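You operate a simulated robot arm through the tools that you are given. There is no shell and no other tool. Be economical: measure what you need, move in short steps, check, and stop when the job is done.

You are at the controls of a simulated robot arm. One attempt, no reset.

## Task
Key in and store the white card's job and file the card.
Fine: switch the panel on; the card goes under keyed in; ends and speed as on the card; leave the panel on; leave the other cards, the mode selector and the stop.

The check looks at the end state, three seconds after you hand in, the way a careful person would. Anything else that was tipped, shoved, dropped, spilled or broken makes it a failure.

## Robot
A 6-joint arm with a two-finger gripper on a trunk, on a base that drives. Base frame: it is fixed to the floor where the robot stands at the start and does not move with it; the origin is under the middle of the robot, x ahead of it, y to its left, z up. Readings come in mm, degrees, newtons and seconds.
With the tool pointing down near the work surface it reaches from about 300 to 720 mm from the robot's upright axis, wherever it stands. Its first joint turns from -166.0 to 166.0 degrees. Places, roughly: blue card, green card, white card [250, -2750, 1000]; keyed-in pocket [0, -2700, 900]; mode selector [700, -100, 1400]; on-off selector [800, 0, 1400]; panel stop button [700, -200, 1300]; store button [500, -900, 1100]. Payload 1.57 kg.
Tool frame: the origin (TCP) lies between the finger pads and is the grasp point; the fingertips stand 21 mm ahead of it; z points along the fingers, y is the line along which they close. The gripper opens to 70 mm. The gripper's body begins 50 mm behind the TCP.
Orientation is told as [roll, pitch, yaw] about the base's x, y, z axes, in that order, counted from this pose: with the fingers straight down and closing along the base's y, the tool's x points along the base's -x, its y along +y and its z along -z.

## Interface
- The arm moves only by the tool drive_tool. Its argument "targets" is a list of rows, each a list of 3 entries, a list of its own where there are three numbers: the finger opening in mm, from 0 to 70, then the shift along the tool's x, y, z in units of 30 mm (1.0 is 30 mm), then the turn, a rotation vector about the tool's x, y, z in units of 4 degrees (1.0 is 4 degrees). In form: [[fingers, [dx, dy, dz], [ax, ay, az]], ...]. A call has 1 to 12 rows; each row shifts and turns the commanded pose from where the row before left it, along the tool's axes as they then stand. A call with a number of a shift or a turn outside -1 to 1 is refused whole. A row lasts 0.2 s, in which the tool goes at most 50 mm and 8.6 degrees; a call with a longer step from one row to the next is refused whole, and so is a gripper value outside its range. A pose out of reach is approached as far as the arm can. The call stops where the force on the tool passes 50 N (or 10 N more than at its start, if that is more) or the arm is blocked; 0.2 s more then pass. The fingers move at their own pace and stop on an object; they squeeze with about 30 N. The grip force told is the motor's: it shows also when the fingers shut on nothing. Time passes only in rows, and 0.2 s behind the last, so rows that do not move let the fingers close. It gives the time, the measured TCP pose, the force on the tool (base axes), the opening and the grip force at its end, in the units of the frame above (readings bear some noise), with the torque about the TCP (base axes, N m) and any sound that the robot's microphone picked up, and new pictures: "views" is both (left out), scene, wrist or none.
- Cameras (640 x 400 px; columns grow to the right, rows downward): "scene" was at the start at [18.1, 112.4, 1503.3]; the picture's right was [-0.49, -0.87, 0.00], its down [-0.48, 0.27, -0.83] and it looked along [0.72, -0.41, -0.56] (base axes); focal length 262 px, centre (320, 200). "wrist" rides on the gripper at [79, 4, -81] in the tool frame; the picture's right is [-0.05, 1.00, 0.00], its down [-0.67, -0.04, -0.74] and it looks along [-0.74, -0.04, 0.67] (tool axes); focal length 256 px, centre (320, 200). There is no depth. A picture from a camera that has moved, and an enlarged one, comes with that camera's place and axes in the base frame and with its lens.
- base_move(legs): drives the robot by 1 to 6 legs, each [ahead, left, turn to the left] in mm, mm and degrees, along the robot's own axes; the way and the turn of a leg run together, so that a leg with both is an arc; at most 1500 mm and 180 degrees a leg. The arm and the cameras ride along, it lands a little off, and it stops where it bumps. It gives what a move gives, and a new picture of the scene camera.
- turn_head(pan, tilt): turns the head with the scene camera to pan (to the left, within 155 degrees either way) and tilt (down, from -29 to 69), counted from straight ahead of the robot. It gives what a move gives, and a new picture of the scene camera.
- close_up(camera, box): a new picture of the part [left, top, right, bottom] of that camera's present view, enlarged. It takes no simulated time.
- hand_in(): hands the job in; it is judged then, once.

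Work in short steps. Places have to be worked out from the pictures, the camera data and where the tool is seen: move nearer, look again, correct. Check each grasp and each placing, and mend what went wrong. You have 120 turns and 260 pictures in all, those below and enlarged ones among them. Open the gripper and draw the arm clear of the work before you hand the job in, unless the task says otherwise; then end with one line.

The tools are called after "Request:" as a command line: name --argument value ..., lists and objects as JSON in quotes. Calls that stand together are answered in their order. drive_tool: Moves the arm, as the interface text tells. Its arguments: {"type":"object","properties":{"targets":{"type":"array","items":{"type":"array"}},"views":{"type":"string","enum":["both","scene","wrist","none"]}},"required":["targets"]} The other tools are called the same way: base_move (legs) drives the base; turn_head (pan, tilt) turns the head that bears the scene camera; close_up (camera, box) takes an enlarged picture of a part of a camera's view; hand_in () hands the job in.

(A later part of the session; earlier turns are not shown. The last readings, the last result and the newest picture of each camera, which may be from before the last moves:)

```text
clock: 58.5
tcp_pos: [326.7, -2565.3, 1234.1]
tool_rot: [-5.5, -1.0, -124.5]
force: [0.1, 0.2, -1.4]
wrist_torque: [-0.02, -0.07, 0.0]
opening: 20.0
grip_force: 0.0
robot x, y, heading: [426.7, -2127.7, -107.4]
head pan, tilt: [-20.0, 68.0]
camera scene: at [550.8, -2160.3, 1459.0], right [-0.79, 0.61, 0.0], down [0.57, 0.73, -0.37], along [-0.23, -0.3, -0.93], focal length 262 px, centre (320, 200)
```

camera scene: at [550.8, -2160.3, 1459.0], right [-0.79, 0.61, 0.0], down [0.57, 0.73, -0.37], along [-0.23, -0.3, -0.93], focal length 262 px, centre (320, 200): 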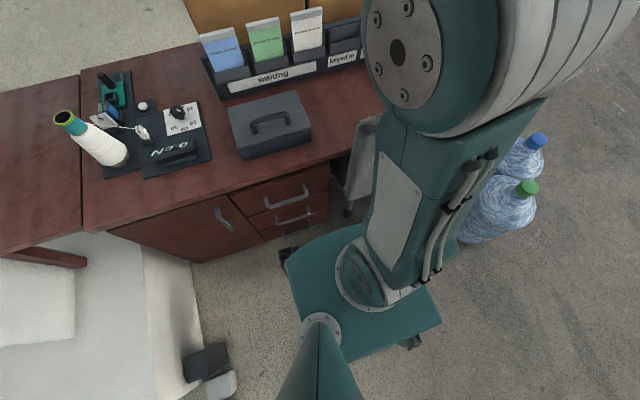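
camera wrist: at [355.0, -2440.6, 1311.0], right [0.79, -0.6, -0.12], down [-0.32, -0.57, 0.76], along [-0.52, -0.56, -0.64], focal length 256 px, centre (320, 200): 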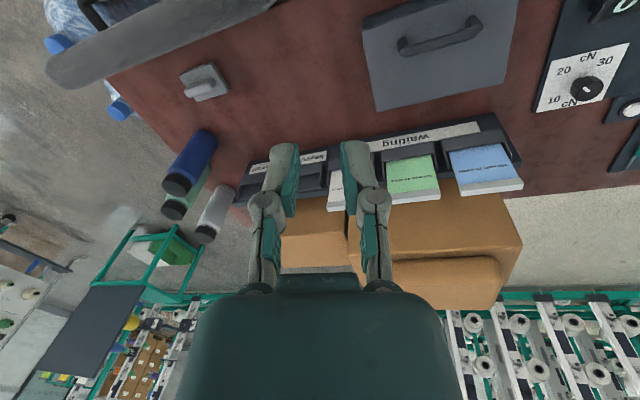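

Clear now. I shift further left of the chair, then ahead carefully.

Request:
base_move --legs '[[0, 80, 0], [85, 0, 0]]'

Request:
close_up --camera "scene" --box '[220, 120, 440, 300]'

```text
clock: 60.3
tcp_pos: [388.3, -2663.4, 1235.9]
tool_rot: [-5.5, -1.3, -124.3]
force: [0.7, 0.5, 0.5]
wrist_torque: [0.03, 0.03, -0.03]
opening: 19.9
grip_force: 0.0
robot x, y, heading: [481.6, -2226.6, -107.7]
head pan, tilt: [-20.0, 68.0]
camera scene: at [606.4, -2255.8, 1461.9], right [-0.79, 0.61, -0.01], down [0.57, 0.74, -0.37], along [-0.22, -0.3, -0.93], focal length 262 px, centre (320, 200)
```

scene: 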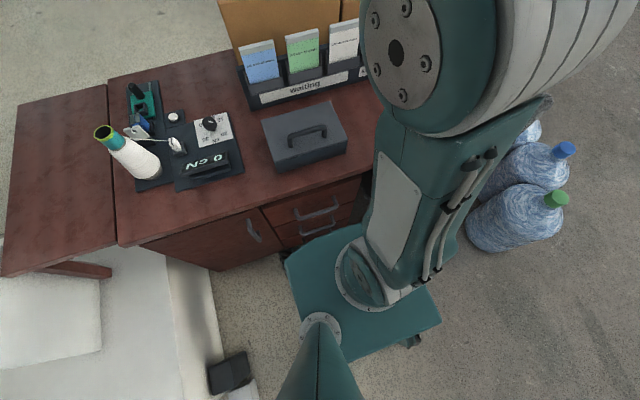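

```text
2.22 times, centred on (330, 210) of scene
camera zoom: at [606.4, -2255.8, 1461.9], right [-0.79, 0.61, -0.01], down [0.57, 0.74, -0.37], along [-0.22, -0.3, -0.93], focal length 583 px, centre (298, 178)
```

zoom: 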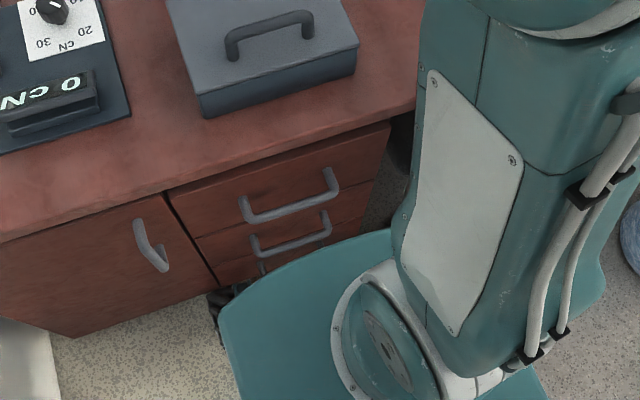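

No bump. Now a look from the wrist camera at the rack.

Request:
drive_tool --targets '[[20, [0, 0, 0], [0, 0, 0]]]' --views "wrist"

Request:
turn_head --pan -18 --tilt 45

Request:
close_up --camera "scene" --box '[240, 90, 400, 190]'

```text
clock: 60.7
tcp_pos: [394.1, -2662.1, 1233.9]
tool_rot: [-5.8, -1.2, -124.2]
force: [0.5, 0.2, 0.5]
wrist_torque: [0.0, 0.0, -0.05]
opening: 19.9
grip_force: 0.2
robot x, y, heading: [482.8, -2223.6, -107.1]
head pan, tilt: [-20.0, 68.0]
camera wrist: at [449.6, -2602.8, 1312.5], right [0.79, -0.6, -0.1], down [-0.33, -0.56, 0.76], along [-0.51, -0.57, -0.64], focal length 256 px, centre (320, 200)
```

wrist: 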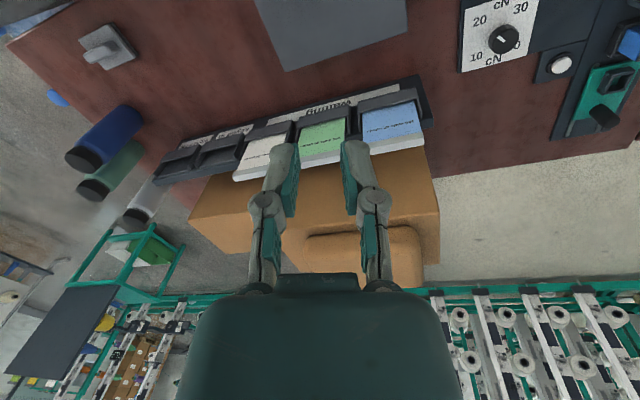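

```text
clock: 61.5
tcp_pos: [393.3, -2663.9, 1234.6]
tool_rot: [-5.8, -1.2, -124.2]
force: [0.0, -0.1, 0.5]
wrist_torque: [-0.01, 0.02, 0.0]
opening: 19.9
grip_force: 0.1
robot x, y, heading: [486.6, -2224.2, -107.4]
head pan, tilt: [-18.0, 45.0]
camera scene: at [594.6, -2275.1, 1488.9], right [-0.81, 0.58, 0.0], down [0.41, 0.58, -0.71], along [-0.41, -0.58, -0.71], focal length 262 px, centre (320, 200)
```

scene: 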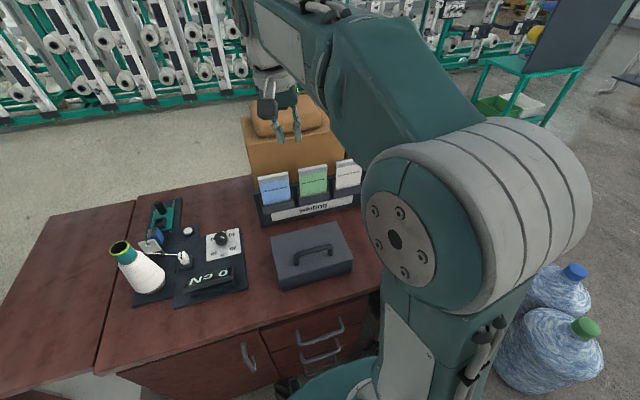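

```text
4.00 times, centred on (320, 140) of scene
camera zoom: at [594.6, -2275.1, 1488.9], right [-0.81, 0.58, 0.0], down [0.41, 0.58, -0.71], along [-0.41, -0.58, -0.71], focal length 1049 px, centre (320, 440)
```

zoom: 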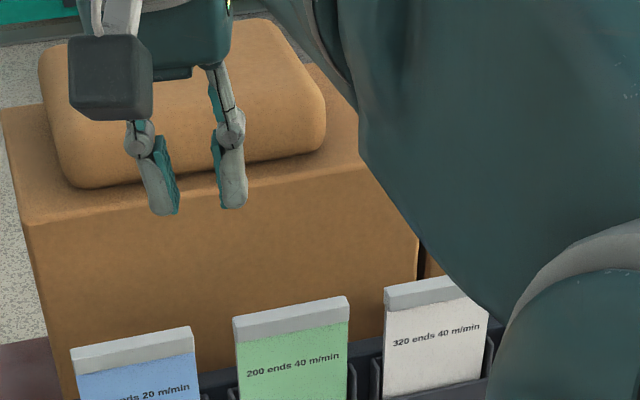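

White card reads "320 ends, 40 m/min". Card header sits at about [152,-2761,1000]. I level the tool and turn it so the fingers close across the card's thickness.

Request:
drive_tool --targets '[[30, [0, 0, 0], [-0.72, 0.25, 0]], [30, [0, 0, 0], [-0.72, 0.25, 0]], [30, [0, 0, 0], [0, 0, 1]], [30, [0, 0, 0], [0, 0, 1]], [30, [0, 0, 0], [0, 0, 1]], [30, [0, 0, 0], [0, 0, 1]], [30, [0, 0, 0], [0, 0, 1]], [30, [0, 0, 0], [0, 0, 1]], [30, [0, 0, 0], [0, 0, 1]], [30, [0, 0, 0], [0, 0, 1]], [30, [0, 0, 0], [0, 0, 1]], [30, [0, 0, 0], [0, 0, 1]]]' --views "none"

Request:
drive_tool --targets '[[30, [0, 0, 0], [0, 0, 1]], [30, [0, 0, 0], [0, 0, 1]], [30, [0, 0, 0], [0, 0, 1]], [30, [0, 0, 0], [0, 0, 1]], [30, [0, 0, 0], [0, 0, 1]], [30, [0, 0, 0], [0, 0, 1]], [30, [0, 0, 0], [0, 0, 1]], [30, [0, 0, 0], [0, 0, 1]], [30, [0, 0, 0], [0, 0, 0.4]]]'

```text
clock: 64.1
tcp_pos: [393.3, -2663.1, 1235.0]
tool_rot: [-0.6, 0.5, -164.5]
force: [-0.6, -0.5, 0.4]
wrist_torque: [0.0, -0.01, 0.0]
opening: 29.9
grip_force: 0.1
robot x, y, heading: [485.1, -2225.5, -107.2]
head pan, tilt: [-18.0, 45.0]
```

```text
clock: 66.1
tcp_pos: [392.5, -2663.9, 1234.3]
tool_rot: [-0.8, 0.2, 161.9]
force: [-0.8, -0.1, 0.0]
wrist_torque: [0.02, -0.01, -0.01]
opening: 30.0
grip_force: 0.0
robot x, y, heading: [484.7, -2221.1, -107.6]
head pan, tilt: [-18.0, 45.0]
camera scene: at [594.5, -2275.1, 1488.9], right [-0.81, 0.58, 0.0], down [0.41, 0.57, -0.71], along [-0.41, -0.58, -0.71], focal length 262 px, centre (320, 200)
camera wrist: at [466.8, -2692.8, 1315.4], right [-0.36, -0.93, -0.01], down [-0.63, 0.23, 0.74], along [-0.69, 0.28, -0.67], focal length 256 px, centre (320, 200)
```

scene: 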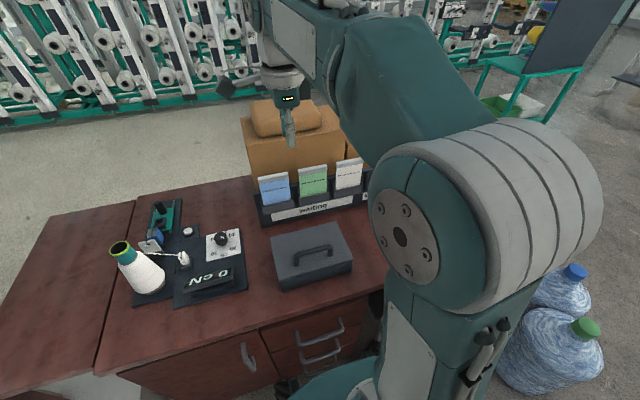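
wrist: 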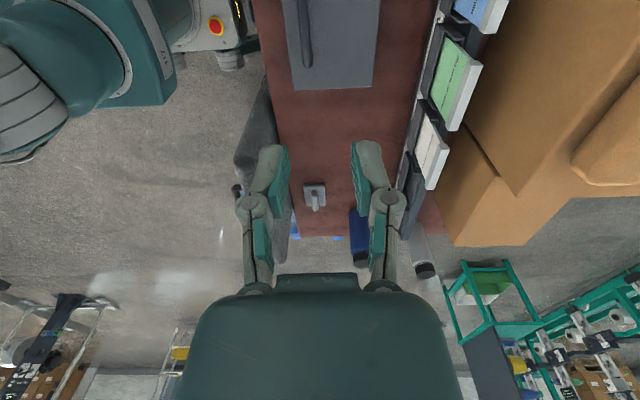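

Good view. I enlarge the white card area.

Request:
close_up --camera "wrist" --box '[380, 30, 540, 230]'

```text
2.00 times, centred on (460, 130) of wrist
camera zoom: at [466.8, -2692.8, 1315.4], right [-0.36, -0.93, -0.01], down [-0.63, 0.23, 0.74], along [-0.69, 0.28, -0.67], focal length 512 px, centre (40, 340)
```

zoom: 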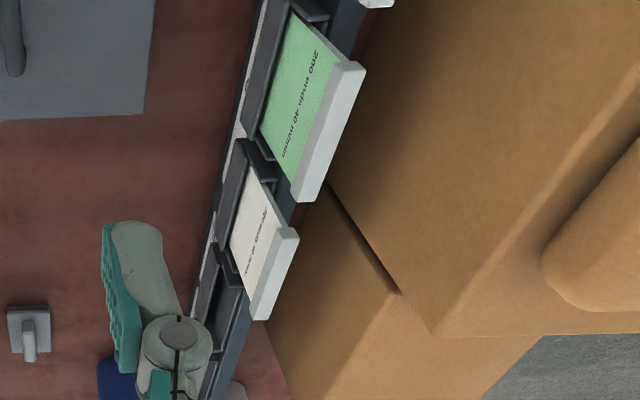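

The header centre triangulates to [147,-2765,998], with about 92 mm width along the rack. I move above it at a height of about 1085.

Request:
drive_tool --targets '[[30, [-0.91, 0.87, 0], [0, 0, 0]], [30, [-0.91, 0.87, 0], [0, 0, 0]], [30, [-0.91, 0.87, 0], [0, 0, 0]], [30, [-0.91, 0.87, 0], [0, 0, 0]], [30, [-0.91, 0.87, 0], [0, 0, 0]], [30, [-0.91, 0.87, 0], [0, 0, 0]], [30, [-0.91, 0.87, 0], [0, 0, 0]], [30, [0, 0, 1], [0, 0, 0]], [30, [0, 0, 1], [0, 0, 0]], [30, [0, 0, 1], [0, 0, 0]], [30, [0, 0, 1], [0, 0, 0]], [30, [0, 0, 0.6], [0, 0, 0]]]'

```text
clock: 68.7
tcp_pos: [169.0, -2758.1, 1078.6]
tool_rot: [-0.8, 0.2, 162.0]
force: [-0.5, -0.5, 0.1]
wrist_torque: [0.01, 0.02, 0.0]
opening: 29.8
grip_force: 0.1
out of reach, approached as far as the arm can: row 7
robot x, y, heading: [481.4, -2227.3, -107.3]
head pan, tilt: [-18.0, 45.0]
camera scene: at [594.0, -2275.6, 1489.0], right [-0.81, 0.58, 0.0], down [0.41, 0.58, -0.71], along [-0.41, -0.58, -0.71], focal length 262 px, centre (320, 200)
camera wrist: at [241.6, -2787.1, 1159.4], right [-0.36, -0.93, -0.01], down [-0.63, 0.23, 0.74], along [-0.69, 0.28, -0.67], focal length 256 px, centre (320, 200)
```

scene: 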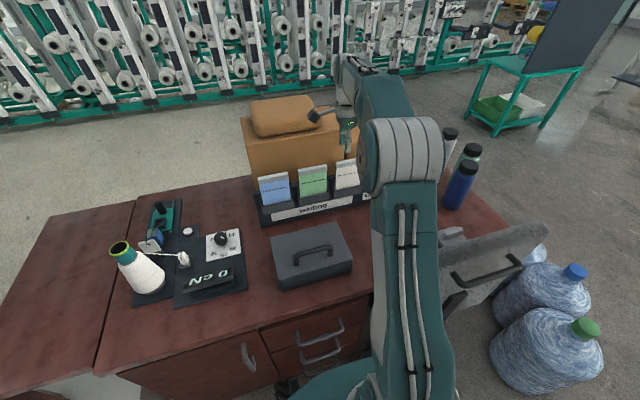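
wrist: 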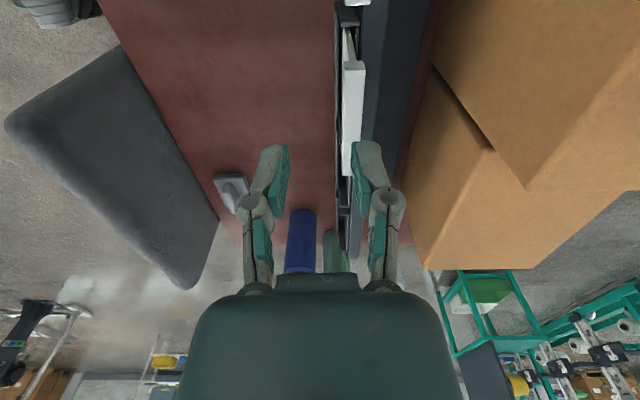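

Header centre confirmed at about [147,-2769,998]. I align over it and come down partway.

Request:
drive_tool --targets '[[36, [-0.55, 0.6, 0], [0, 0, 0]], [36, [0, 0, 0.6], [0, 0, 0]], [36, [0, 0, 0.6], [0, 0, 0]], [36, [0, 0, 0.3], [0, 0, 0]]]' --views "wrist"

Request:
close_up --camera "wrist" --box '[220, 60, 420, 260]'

```text
clock: 69.7
tcp_pos: [146.4, -2768.5, 1031.9]
tool_rot: [-0.9, 0.2, 162.0]
force: [-1.0, 0.1, 0.9]
wrist_torque: [-0.01, -0.02, 0.02]
opening: 35.8
grip_force: 0.1
robot x, y, heading: [485.1, -2225.2, -107.6]
head pan, tilt: [-18.0, 45.0]
camera wrist: at [220.0, -2799.0, 1114.3], right [-0.36, -0.93, -0.01], down [-0.63, 0.23, 0.74], along [-0.69, 0.28, -0.67], focal length 256 px, centre (320, 200)
```

wrist: 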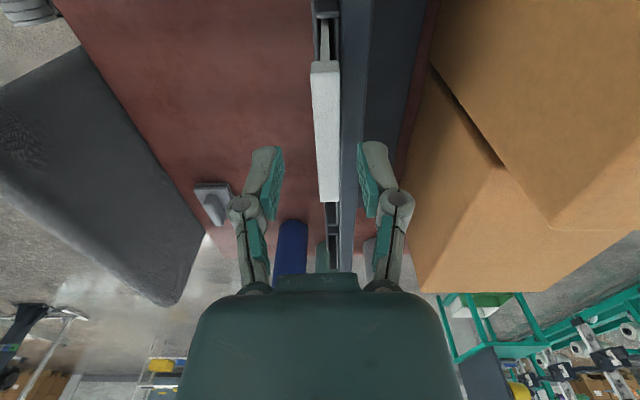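

```text
2.00 times, centred on (320, 160) of wrist
camera zoom: at [220.0, -2799.0, 1114.3], right [-0.36, -0.93, -0.01], down [-0.63, 0.23, 0.74], along [-0.69, 0.28, -0.67], focal length 512 px, centre (320, 280)
```

zoom: 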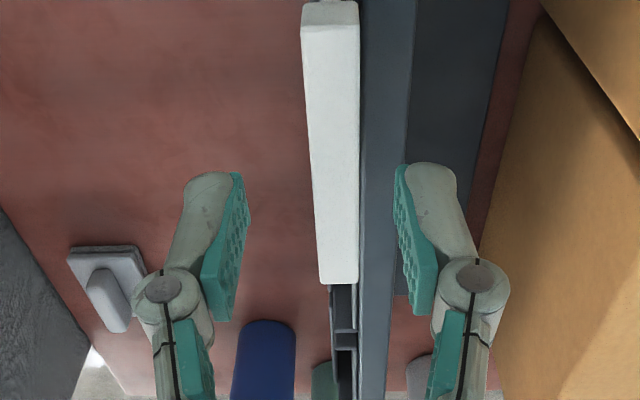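

Well centred. Descend onto the header and close.

Request:
drive_tool --targets '[[36, [0, 0.1, 0.6], [0, 0, 0]], [36, [0, 0, 0.55], [0, 0, 0]], [0, [0, 0, 0], [0, 0, 0]], [0, [0, 0, 0], [0, 0, 0]], [0, [0, 0, 0], [0, 0, 0]]]' --views "wrist"

```text
clock: 70.9
tcp_pos: [146.9, -2772.1, 998.5]
tool_rot: [-0.8, 0.1, 162.0]
force: [1.0, -0.8, 2.2]
wrist_torque: [-0.03, -0.01, 0.0]
opening: 12.9
grip_force: 30.3
robot x, y, heading: [483.5, -2225.9, -107.4]
head pan, tilt: [-18.0, 45.0]
camera wrist: at [219.2, -2801.2, 1079.8], right [-0.36, -0.93, -0.01], down [-0.63, 0.23, 0.74], along [-0.69, 0.28, -0.67], focal length 256 px, centre (320, 200)
```

wrist: 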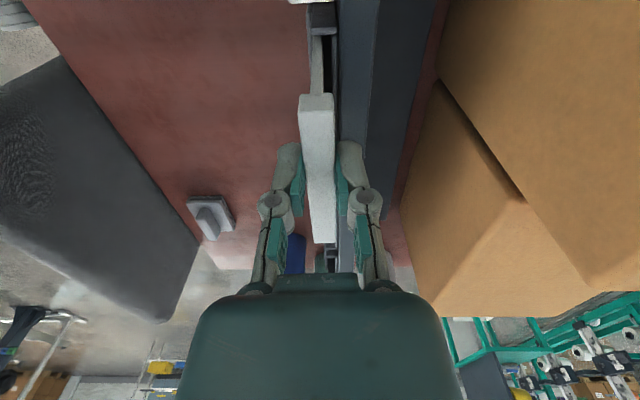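

Gripped (12.9 mm). Lift straight up.

Request:
drive_tool --targets '[[0, [0, 0, -0.7], [0, 0, 0]], [0, [0, 0, -0.7], [0, 0, 0]], [0, [0, 0, -0.7], [0, 0, 0]], [0, [0, 0, -0.7], [0, 0, 0]], [0, [0, 0, -0.6], [0, 0, 0]]]'

Request:
close_up --camera "scene" --box '[240, 90, 440, 215]'

```text
clock: 72.1
tcp_pos: [145.7, -2772.8, 1100.8]
tool_rot: [-0.9, 0.1, 162.0]
force: [0.6, 0.5, -0.4]
wrist_torque: [0.01, -0.02, 0.0]
opening: 13.1
grip_force: 29.9
robot x, y, heading: [485.7, -2227.8, -107.5]
head pan, tilt: [-18.0, 45.0]
camera scene: at [593.9, -2275.8, 1489.0], right [-0.81, 0.58, 0.0], down [0.41, 0.58, -0.71], along [-0.41, -0.58, -0.71], focal length 262 px, centre (320, 200)
camera wrist: at [218.7, -2802.8, 1181.4], right [-0.36, -0.93, -0.02], down [-0.63, 0.23, 0.74], along [-0.69, 0.28, -0.67], focal length 256 px, centre (320, 200)
```

scene: 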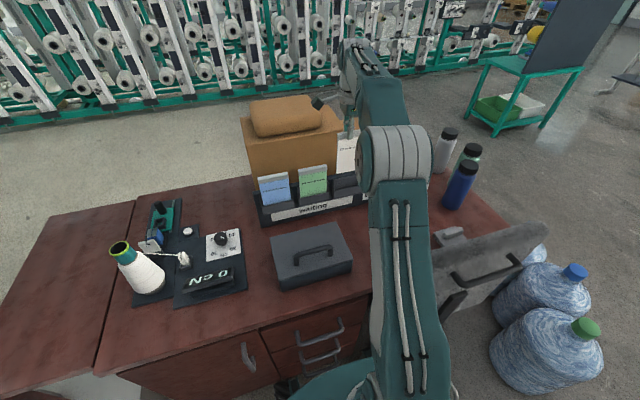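
wrist: 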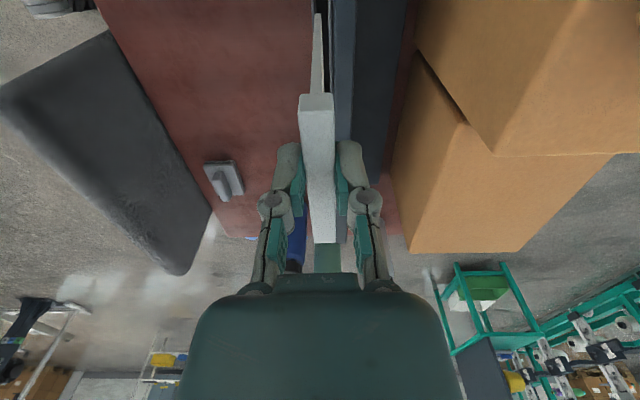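

```text
3.20 times, centred on (340, 152) of scene
camera zoom: at [593.9, -2275.8, 1489.0], right [-0.81, 0.58, 0.0], down [0.41, 0.58, -0.71], along [-0.41, -0.58, -0.71], focal length 839 px, centre (256, 352)
```

zoom: 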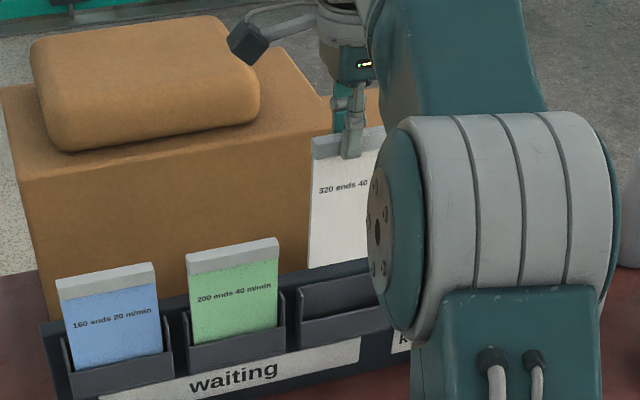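

The card is out: "320 ends 40 m/min" confirmed. I move it one pocket to the right (117 mm along tool −x), just above the pockets.

Request:
drive_tool --targets '[[0, [0, 0, -0.35], [0, 0, 0]], [0, [-0.65, 0, 0], [0, 0, 0]], [0, [-0.65, 0, 0], [0, 0, 0]], [0, [-0.65, 0, 0], [0, 0, 0]], [0, [-0.65, 0, 0], [0, 0, 0]], [0, [-0.65, 0, 0], [0, 0, 0]], [0, [-0.65, 0, 0], [0, 0, 0]], [0, [0, 0, 0], [0, 0, 0]]]'

Request:
turn_head --pan -40 --tilt 45

```text
clock: 73.9
tcp_pos: [34.7, -2736.4, 1110.0]
tool_rot: [-0.8, 0.2, 162.0]
force: [0.4, -0.1, 0.2]
wrist_torque: [0.01, 0.02, 0.02]
opening: 12.9
grip_force: 30.0
robot x, y, heading: [482.9, -2223.4, -107.5]
head pan, tilt: [-18.0, 45.0]
camera scene: at [593.7, -2275.8, 1489.0], right [-0.81, 0.58, 0.0], down [0.41, 0.58, -0.71], along [-0.41, -0.58, -0.71], focal length 262 px, centre (320, 200)
camera wrist: at [107.5, -2765.9, 1191.4], right [-0.36, -0.93, -0.01], down [-0.63, 0.23, 0.74], along [-0.69, 0.28, -0.67], focal length 256 px, centre (320, 200)
```

scene: 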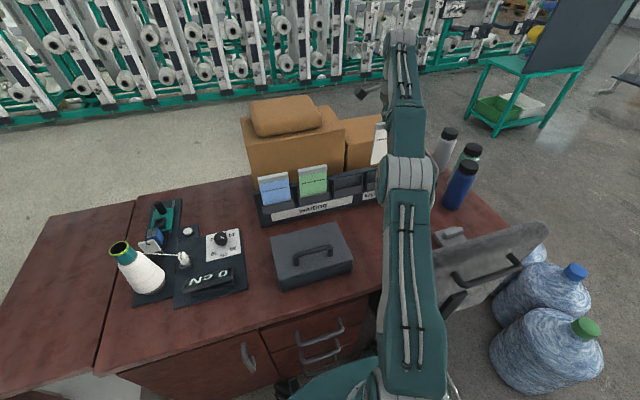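
wrist: 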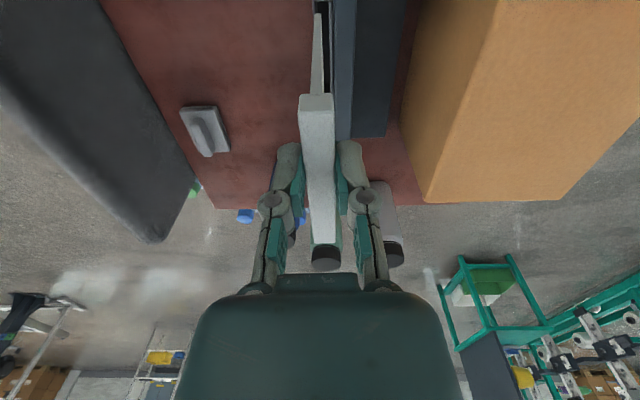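

```text
clock: 74.8
tcp_pos: [34.3, -2736.7, 1111.1]
tool_rot: [-0.8, 0.2, 162.0]
force: [0.4, 0.0, -0.1]
wrist_torque: [0.02, 0.03, 0.01]
opening: 12.9
grip_force: 30.2
robot x, y, heading: [484.3, -2225.5, -107.3]
head pan, tilt: [-40.0, 45.0]
camera scene: at [572.3, -2253.3, 1488.9], right [-0.54, 0.84, 0.0], down [0.6, 0.38, -0.7], along [-0.59, -0.38, -0.71], focal length 262 px, centre (320, 200)
```

scene: 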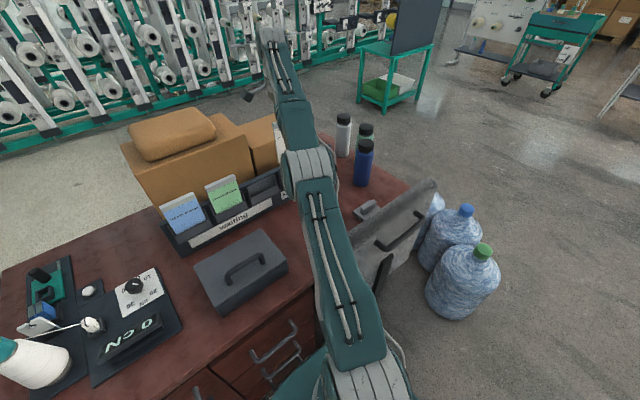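

Check alignment with enlarged views.

Request:
close_up --camera "wrist" --box '[260, 0, 420, 160]'

Request:
close_up --camera "scene" --box '[160, 100, 320, 250]'

```text
2.50 times, centred on (340, 80) of wrist
camera zoom: at [107.6, -2765.9, 1191.6], right [-0.36, -0.93, -0.01], down [-0.63, 0.23, 0.74], along [-0.69, 0.28, -0.67], focal length 640 px, centre (270, 500)
```

zoom: 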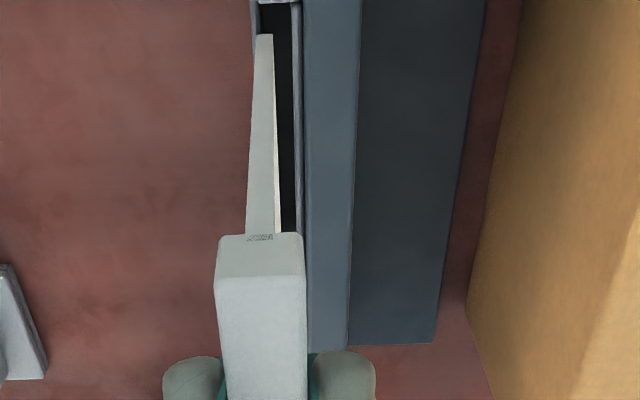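

```text
2.67 times, centred on (240, 175) of scene
camera zoom: at [572.3, -2253.3, 1488.9], right [-0.54, 0.84, 0.0], down [0.6, 0.38, -0.7], along [-0.59, -0.38, -0.71], focal length 699 px, centre (533, 267)
```

zoom: 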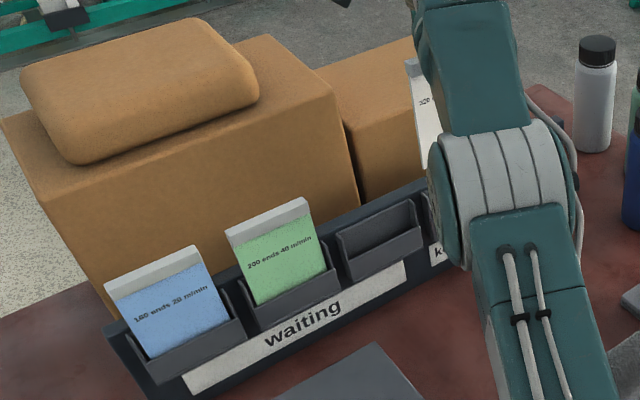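

The pocket's left wall is right at the picture edge, so I raise the card 50 mm to see the pocket fully and measure it.

Request:
drive_tool --targets '[[0, [0, 0, -0.85], [0, 0, 0]], [0, [0, 0, -0.85], [0, 0, 0]], [0, [0, 0, 0], [0, 0, 0]]]' --views "none"

Request:
close_up --camera "wrist" --box '[280, 0, 400, 120]'

```text
clock: 75.6
tcp_pos: [49.5, -2720.8, 1152.6]
tool_rot: [-0.8, 0.2, 162.1]
force: [0.5, -0.1, -0.3]
wrist_torque: [0.03, 0.01, -0.03]
opening: 12.9
grip_force: 30.1
out of reach, approached as far as the arm can: row 1, 2
robot x, y, heading: [482.8, -2221.5, -107.6]
head pan, tilt: [-40.0, 45.0]
```

```text
3.33 times, centred on (340, 60) of wrist
camera zoom: at [121.7, -2750.2, 1232.8], right [-0.36, -0.93, -0.01], down [-0.63, 0.23, 0.74], along [-0.69, 0.28, -0.67], focal length 853 px, centre (253, 667)
```

zoom: 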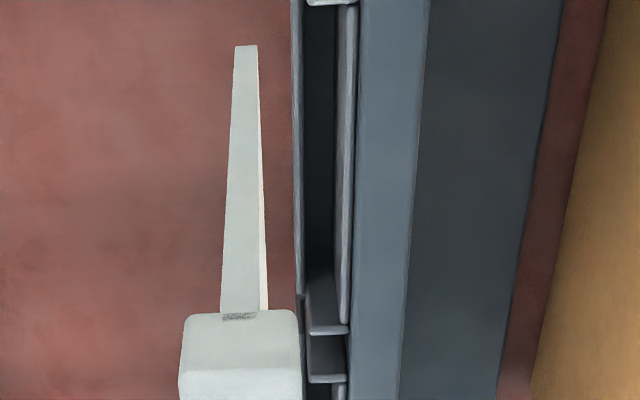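

The pocket's walls are clear now: the pocket centre lies at about [23,-2733], some 10 mm further right than the card hovered. I lower back and check the pose.

Request:
drive_tool --targets '[[0, [0, 0, 0.85], [0, 0, 0]], [0, [0, 0, 0.85], [0, 0, 0]], [0, [-0.35, 0, 0.3], [0, 0, 0]], [0, [0, 0, 0], [0, 0, 0]]]' --views "wrist"

```text
clock: 76.6
tcp_pos: [39.3, -2715.8, 1089.7]
tool_rot: [-0.8, 0.2, 162.0]
force: [-0.2, 0.6, -0.6]
wrist_torque: [-0.03, 0.01, -0.03]
opening: 12.8
grip_force: 29.9
robot x, y, heading: [484.6, -2223.2, -107.3]
head pan, tilt: [-40.0, 45.0]
camera wrist: at [112.7, -2745.3, 1171.5], right [-0.36, -0.93, -0.01], down [-0.63, 0.23, 0.74], along [-0.69, 0.28, -0.67], focal length 256 px, centre (320, 200)
```

wrist: 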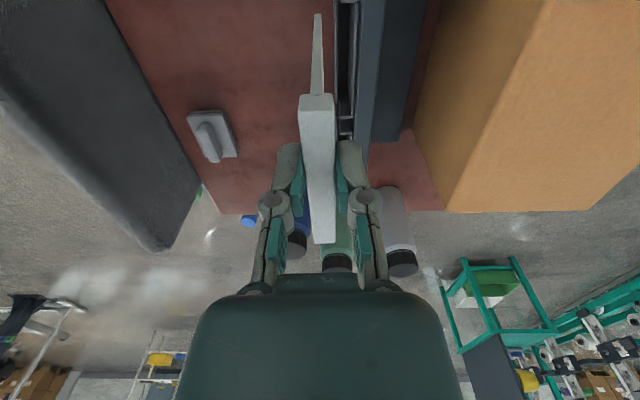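

Correct laterally to [24.5,-2733.4].

Request:
drive_tool --targets '[[0, [-0.29, 0.71, 0], [0, 0, 0]], [0, [0, 0, 0], [0, 0, 0]]]' --views "none"

Request:
close_up --camera "wrist" --box '[260, 0, 420, 160]'

```text
clock: 77.2
tcp_pos: [24.4, -2733.2, 1089.3]
tool_rot: [-0.9, 0.1, 162.0]
force: [-0.9, 0.1, 0.1]
wrist_torque: [0.0, 0.01, -0.02]
opening: 12.7
grip_force: 29.8
robot x, y, heading: [483.6, -2223.0, -107.2]
head pan, tilt: [-40.0, 45.0]
```

```text
2.50 times, centred on (340, 80) of wrist
camera zoom: at [97.4, -2763.7, 1171.2], right [-0.36, -0.93, -0.01], down [-0.63, 0.23, 0.74], along [-0.69, 0.28, -0.67], focal length 640 px, centre (270, 500)
```

zoom: 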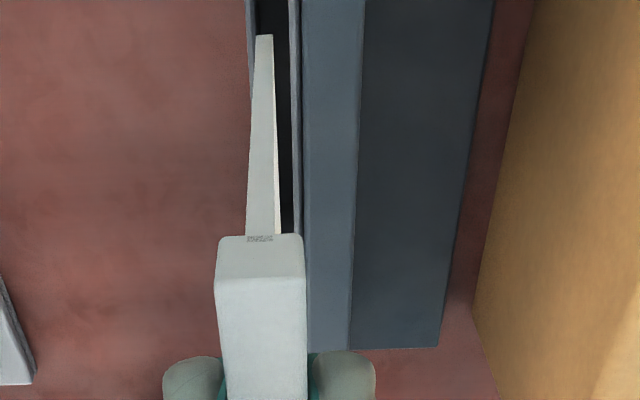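

The card lines up with the pocket. I lower it gently with a tiny depth correction.

Request:
drive_tool --targets '[[0, [0, 0.06, 0.5], [0, 0, 0]], [0, [0, 0, 0.5], [0, 0, 0]], [0, [0, 0, 0.4], [0, 0, 0]], [0, [0, 0, 0.4], [0, 0, 0]]]' --views "wrist"

Request:
close_up --camera "wrist" --box '[260, 0, 420, 160]'

```text
clock: 78.2
tcp_pos: [25.9, -2735.2, 1038.4]
tool_rot: [-0.6, 0.1, 162.2]
force: [12.5, -4.0, 23.7]
wrist_torque: [-0.03, -0.12, -0.02]
opening: 12.0
grip_force: 30.0
robot x, y, heading: [482.1, -2224.4, -107.3]
head pan, tilt: [-40.0, 45.0]
camera wrist: at [99.5, -2764.6, 1119.4], right [-0.36, -0.93, -0.01], down [-0.63, 0.23, 0.74], along [-0.69, 0.27, -0.67], focal length 256 px, centre (320, 200)
```

wrist: 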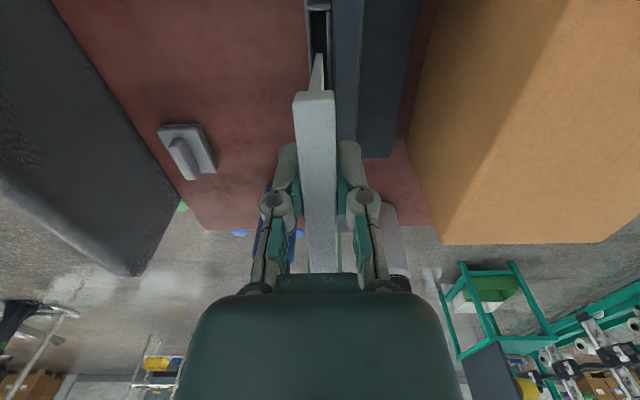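

```text
2.50 times, centred on (340, 80) of wrist
camera zoom: at [99.5, -2764.6, 1119.4], right [-0.36, -0.93, -0.01], down [-0.63, 0.23, 0.74], along [-0.69, 0.27, -0.67], focal length 640 px, centre (270, 500)
```

zoom: 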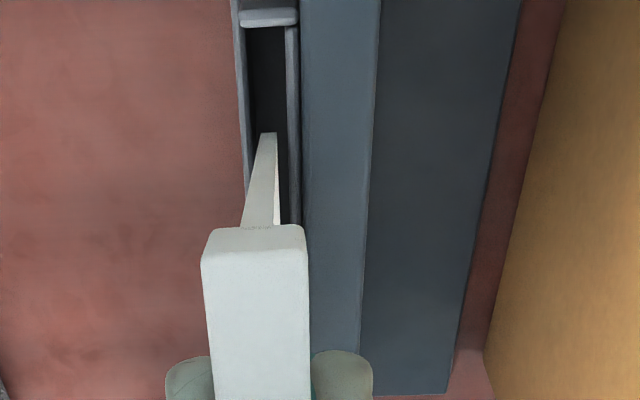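

The card caught the pocket's right wall and tilted slightly in the grip. I raise it again to inspect.

Request:
drive_tool --targets '[[0, [0, 0, -0.6], [0, 0, 0]], [0, [0, 0, -0.6], [0, 0, 0]], [0, [0.33, 0, -0.5], [0, 0, 0]], [0, [0, 0, 0], [0, 0, 0]]]' --views "wrist"

Request:
close_up --camera "wrist" --box '[240, 0, 400, 260]'

Request:
close_up --camera "scene" --box '[210, 70, 330, 230]'

```text
clock: 79.2
tcp_pos: [32.7, -2739.0, 1087.6]
tool_rot: [-0.9, 0.1, 162.0]
force: [0.0, 0.8, -0.1]
wrist_torque: [0.01, 0.0, -0.02]
opening: 12.0
grip_force: 29.9
robot x, y, heading: [486.3, -2225.1, -107.5]
head pan, tilt: [-40.0, 45.0]
camera wrist: at [106.0, -2768.9, 1168.3], right [-0.36, -0.93, -0.02], down [-0.63, 0.23, 0.74], along [-0.69, 0.28, -0.67], focal length 256 px, centre (320, 200)
```

wrist: 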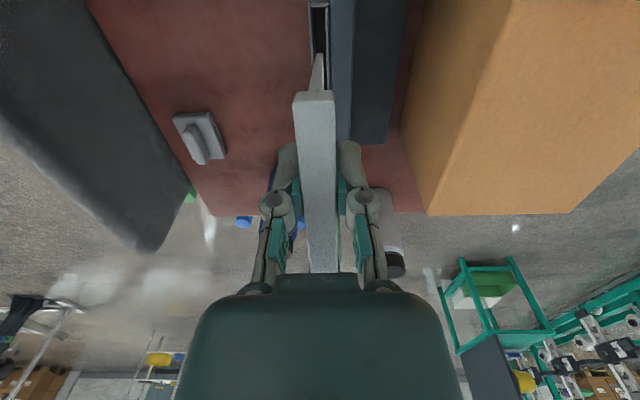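

```text
1.54 times, centred on (320, 130) of wrist
camera zoom: at [106.0, -2768.9, 1168.3], right [-0.36, -0.93, -0.02], down [-0.63, 0.23, 0.74], along [-0.69, 0.28, -0.67], focal length 394 px, centre (320, 308)
```

zoom: 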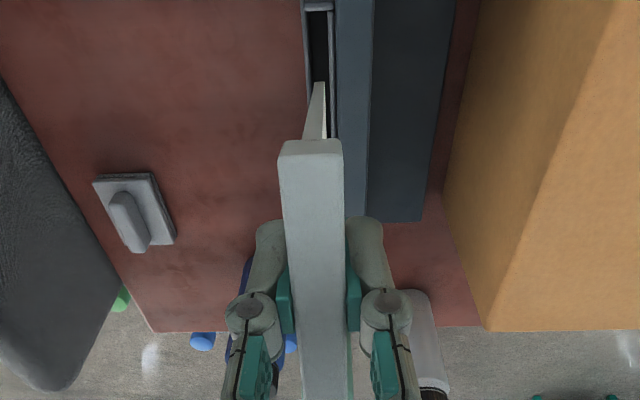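

```text
2.50 times, centred on (270, 150) of scene
camera zoom: at [572.3, -2253.3, 1488.9], right [-0.54, 0.84, 0.0], down [0.6, 0.38, -0.7], along [-0.59, -0.38, -0.71], focal length 656 px, centre (445, 325)
```

zoom: 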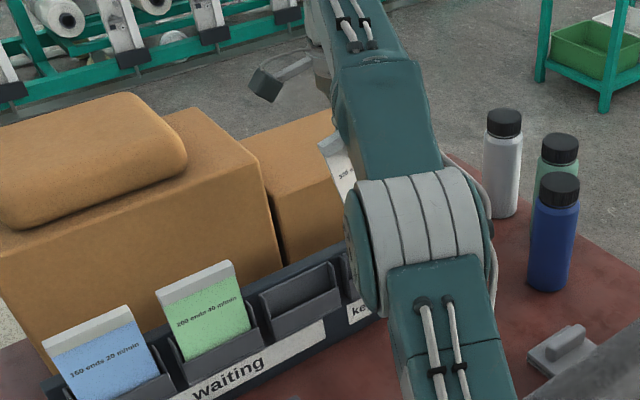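

The card has pivoted about 13° in the grip. I tilt the tool by the same angle to bring the card upright again and see whether the arm reaches.

Request:
drive_tool --targets '[[0, [0, 0, 0], [0, 0.8, 0]], [0, [0, 0, 0], [0, 0.8, 0]], [0, [0, 0, 0], [0, 0.8, 0]], [0, [0, 0, 0], [0, 0.8, 0]], [0, [0, 0, 0], [0, 0, 0]]]' --views "wrist"

Request:
close_up --camera "wrist" --box '[260, 0, 420, 100]'

```text
clock: 80.4
tcp_pos: [38.4, -2731.6, 1084.1]
tool_rot: [-0.8, 13.0, 161.7]
force: [0.0, 0.1, -0.8]
wrist_torque: [-0.03, -0.01, 0.01]
opening: 11.9
grip_force: 30.5
out of reach, approached as far as the arm can: row 2, 3
robot x, y, heading: [487.2, -2224.8, -107.5]
head pan, tilt: [-40.0, 45.0]
camera wrist: at [92.6, -2756.4, 1180.4], right [-0.36, -0.93, -0.03], down [-0.77, 0.28, 0.58], along [-0.53, 0.23, -0.82], focal length 256 px, centre (320, 200)
```

wrist: 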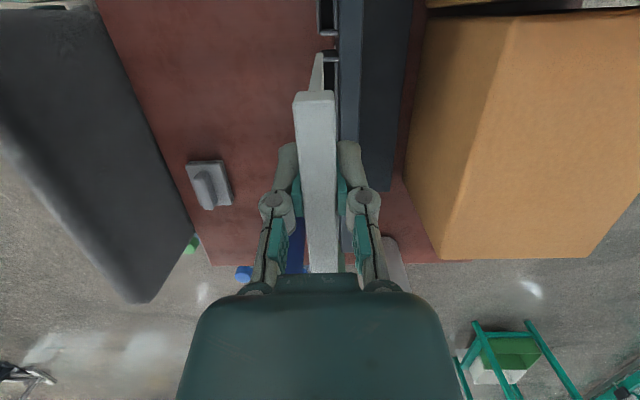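

```text
4.00 times, centred on (340, 50) of wrist
camera zoom: at [92.6, -2756.4, 1180.4], right [-0.36, -0.93, -0.03], down [-0.77, 0.28, 0.58], along [-0.53, 0.23, -0.82], focal length 1024 px, centre (240, 800)
```

zoom: 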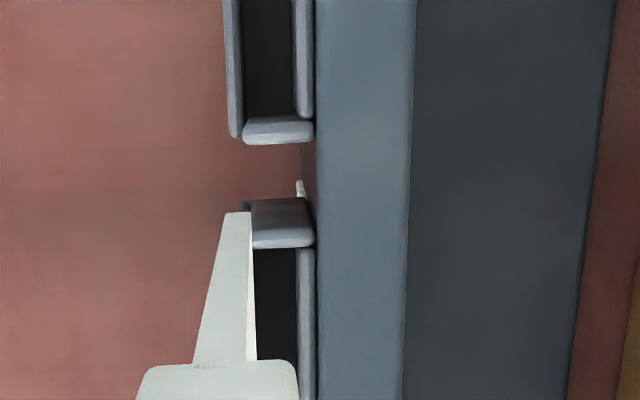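

The card is nearly vertical now. Analysis: card centre is about 12 mm right of the TCP, so the TCP should be at about x=30. I shift and go down to just above the pocket mouth.

Request:
drive_tool --targets '[[0, [-0.22, 0.1, 0.43], [0, 0, 0]], [0, [-0.22, 0.09, 0.43], [0, 0, 0]], [0, [0, 0, 0], [0, 0, 0]]]' --views "none"

Request:
close_up --camera "wrist" --box '[260, 0, 420, 100]'

```text
clock: 81.2
tcp_pos: [29.5, -2735.4, 1057.1]
tool_rot: [-1.0, 12.9, 161.8]
force: [-0.6, -0.6, -0.8]
wrist_torque: [0.03, -0.01, 0.02]
opening: 12.0
grip_force: 30.3
robot x, y, heading: [483.9, -2220.0, -107.5]
head pan, tilt: [-40.0, 45.0]
```

```text
4.00 times, centred on (340, 50) of wrist
camera zoom: at [83.6, -2759.7, 1153.2], right [-0.36, -0.93, -0.03], down [-0.77, 0.28, 0.58], along [-0.53, 0.23, -0.82], focal length 1024 px, centre (240, 800)
```

zoom: 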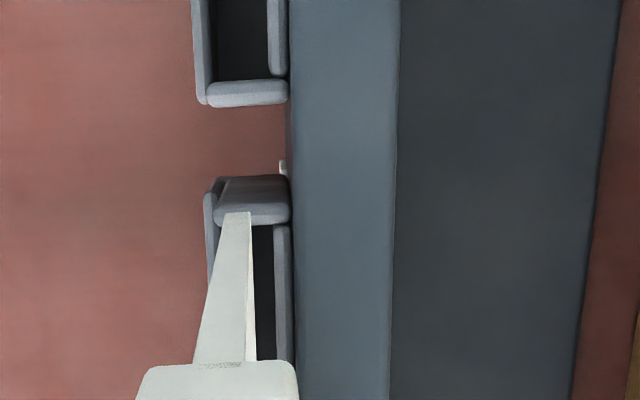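

The card's lower-left corner is just over the left wall. I rotate back 3° (moves the bottom right by about 6 mm) and shift 2 mm deeper.

Request:
drive_tool --targets '[[0, [0, 0.06, 0], [0, -0.7, 0]], [0, [0, 0, 0], [0, 0, 0]]]' --views "none"

Request:
close_up --camera "wrist" --box '[260, 0, 420, 100]'

```text
clock: 81.8
tcp_pos: [29.2, -2737.4, 1055.1]
tool_rot: [-0.7, 10.1, 161.9]
force: [1.1, 0.1, 0.3]
wrist_torque: [0.0, -0.01, -0.02]
opening: 11.8
grip_force: 30.2
robot x, y, heading: [481.1, -2221.8, -107.4]
head pan, tilt: [-40.0, 45.0]
```

```text
4.00 times, centred on (340, 50) of wrist
camera zoom: at [88.0, -2762.8, 1149.9], right [-0.36, -0.93, -0.02], down [-0.74, 0.27, 0.62], along [-0.57, 0.24, -0.79], focal length 1024 px, centre (240, 800)
```

zoom: 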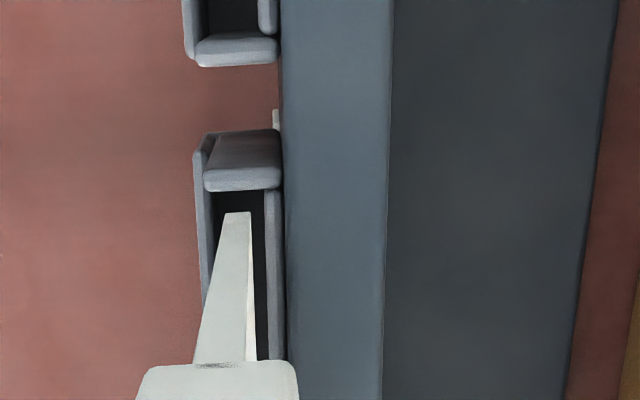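

Aligned inside the mouth. Lower in small vertical steps.

Request:
drive_tool --targets '[[0, [-0.07, 0, 0.394], [0, 0, 0]], [0, [-0.07, 0, 0.394], [0, 0, 0]], [0, [0, 0, 0], [0, 0, 0]]]' --views "none"

Request:
close_up --camera "wrist" --box '[240, 0, 420, 160]'

```text
clock: 82.6
tcp_pos: [29.7, -2736.6, 1031.7]
tool_rot: [-0.8, 10.2, 161.9]
force: [-0.8, -0.1, -1.0]
wrist_torque: [0.04, 0.04, 0.02]
opening: 12.2
grip_force: 29.2
robot x, y, heading: [485.1, -2224.3, -107.5]
head pan, tilt: [-40.0, 45.0]
```

```text
2.50 times, centred on (330, 80) of wrist
camera zoom: at [88.8, -2762.3, 1125.5], right [-0.36, -0.93, -0.02], down [-0.74, 0.27, 0.62], along [-0.57, 0.24, -0.79], focal length 640 px, centre (295, 500)
```

zoom: 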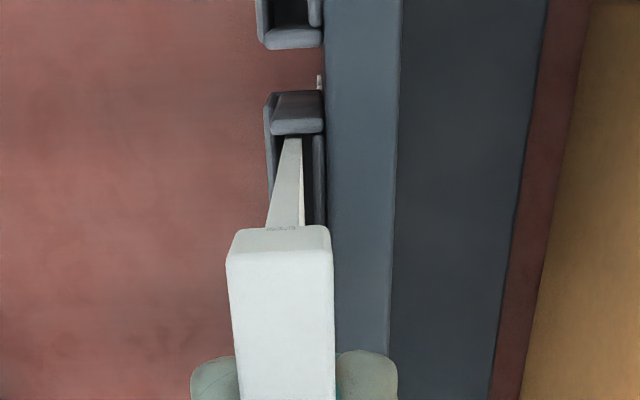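

It's entering with no force. Continue down.

Request:
drive_tool --targets '[[0, [-0.06, 0, 0.35], [0, 0, 0]], [0, [-0.06, 0, 0.35], [0, 0, 0]], [0, [-0.04, 0, 0.25], [0, 0, 0]], [0, [0, 0, 0], [0, 0, 0]]]' --views "wrist"

```text
clock: 83.6
tcp_pos: [29.2, -2737.3, 1001.8]
tool_rot: [-0.8, 10.1, 161.8]
force: [-3.3, 1.4, 0.2]
wrist_torque: [0.1, 0.25, 0.03]
opening: 11.6
grip_force: 30.2
robot x, y, heading: [482.5, -2222.1, -107.6]
head pan, tilt: [-40.0, 45.0]
camera wrist: at [88.7, -2761.9, 1096.6], right [-0.36, -0.93, -0.02], down [-0.74, 0.27, 0.62], along [-0.57, 0.24, -0.79], focal length 256 px, centre (320, 200)
```

wrist: 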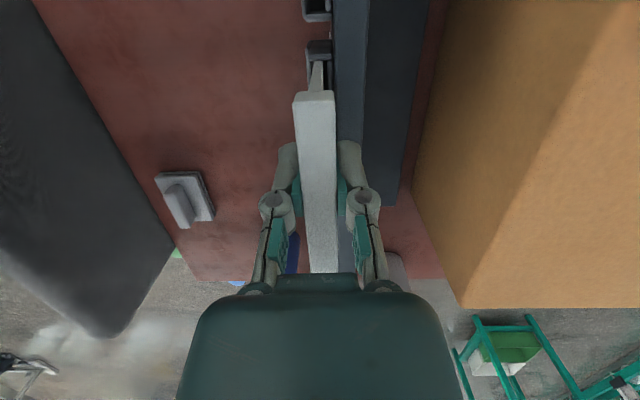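

Slight side contact with the left wall; nearly seated. A few more millimetres down.

Request:
drive_tool --targets '[[0, [-0.06, 0, 0.12], [0, 0, 0]], [0, [-0.02, 0, 0.12], [0, 0, 0]], [0, [-0.02, 0, 0.1], [0, 0, 0]]]' --views "none"

```text
clock: 84.4
tcp_pos: [29.7, -2735.5, 991.0]
tool_rot: [-0.8, 10.2, 161.9]
force: [-1.5, 0.9, 0.6]
wrist_torque: [0.05, 0.11, 0.04]
opening: 11.9
grip_force: 29.9
robot x, y, heading: [484.7, -2229.2, -107.7]
head pan, tilt: [-40.0, 45.0]
```

Request:
drive_tool --targets '[[0, [-0.02, 0, 0.1], [0, 0, 0]], [0, [-0.02, 0, 0.1], [0, 0, 0]]]' --views "wrist"

Request:
close_up --camera "scene" --box '[210, 100, 330, 230]'

```text
clock: 85.0
tcp_pos: [29.9, -2735.4, 985.9]
tool_rot: [-0.7, 10.2, 161.9]
force: [-0.9, 0.1, 0.0]
wrist_torque: [0.0, 0.03, 0.0]
opening: 11.8
grip_force: 29.8
robot x, y, heading: [483.7, -2223.5, -107.3]
head pan, tilt: [-40.0, 45.0]
camera wrist: at [87.8, -2761.5, 1079.3], right [-0.36, -0.93, -0.02], down [-0.74, 0.27, 0.62], along [-0.57, 0.24, -0.79], focal length 256 px, centre (320, 200)
```

wrist: 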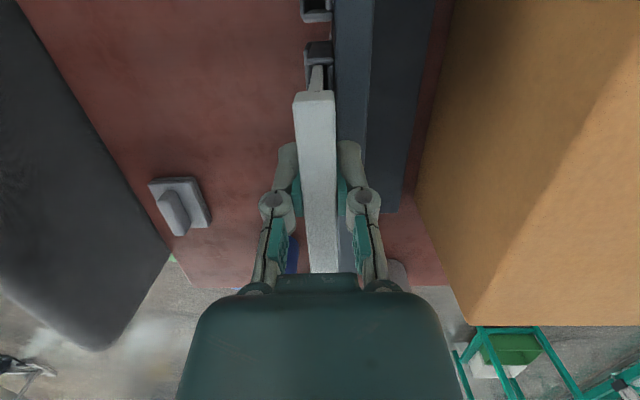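

```text
3.08 times, centred on (270, 165) of scene
camera zoom: at [572.2, -2253.2, 1488.9], right [-0.54, 0.84, 0.0], down [0.6, 0.38, -0.7], along [-0.59, -0.38, -0.71], focal length 807 px, centre (474, 308)
```

zoom: 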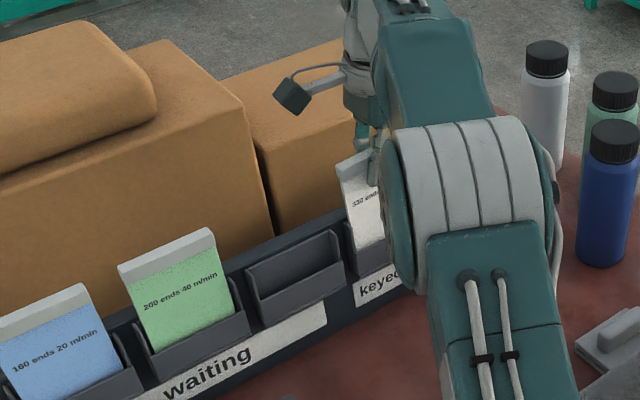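

The card is in the keyed-in pocket but appears a bit higher than the others. I continue down until it meets the floor.

Request:
drive_tool --targets '[[0, [-0.02, 0, 0.12], [0, 0, 0]], [0, [-0.02, 0, 0.12], [0, 0, 0]], [0, [-0.02, 0, 0.12], [0, 0, 0]]]' --views "none"

```text
clock: 85.8
tcp_pos: [29.0, -2734.5, 979.0]
tool_rot: [-0.4, 10.1, 161.8]
force: [-5.7, 1.6, 26.5]
wrist_torque: [-0.04, -0.1, 0.02]
opening: 12.2
grip_force: 29.6
robot x, y, heading: [486.9, -2224.9, -107.9]
head pan, tilt: [-40.0, 45.0]
```

It has met the floor. Open and retreat upward.

Request:
drive_tool --targets '[[0, [0, 0, -0.06], [0, 0, 0]], [36, [0, 0, 0], [0, 0, 0]], [36, [0, 0, 0], [0, 0, 0]], [36, [0, 0, -0.7], [0, 0, 0]], [36, [0, 0, -0.7], [0, 0, 0]], [36, [0, 0, -0.7], [0, 0, 0]]]'

```text
clock: 87.2
tcp_pos: [17.1, -2733.4, 1039.2]
tool_rot: [-0.9, 10.2, 161.9]
force: [-0.1, 0.9, 0.1]
wrist_torque: [-0.05, -0.02, 0.01]
opening: 36.0
grip_force: 0.0
robot x, y, heading: [486.8, -2224.4, -107.2]
head pan, tilt: [-40.0, 45.0]
camera scene: at [572.2, -2253.3, 1488.9], right [-0.54, 0.84, 0.0], down [0.6, 0.38, -0.7], along [-0.59, -0.38, -0.71], focal length 262 px, centre (320, 200)
camera wrist: at [75.6, -2758.8, 1132.6], right [-0.36, -0.93, -0.02], down [-0.74, 0.27, 0.62], along [-0.57, 0.24, -0.79], focal length 256 px, centre (320, 200)
```

scene: 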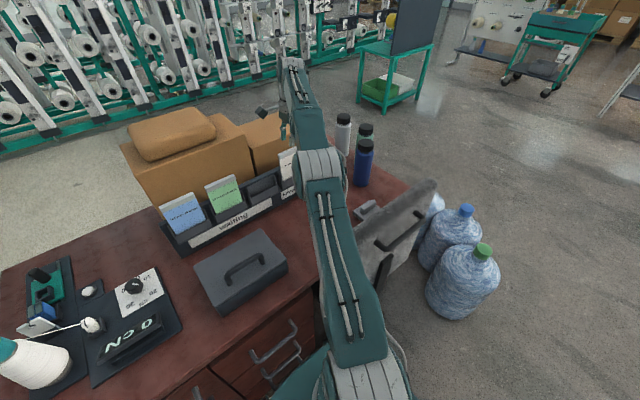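
wrist: 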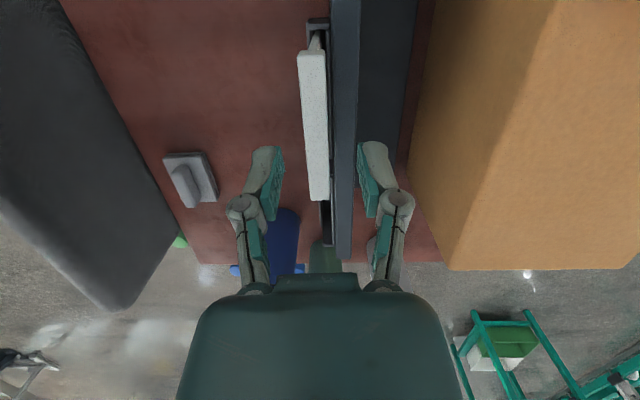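

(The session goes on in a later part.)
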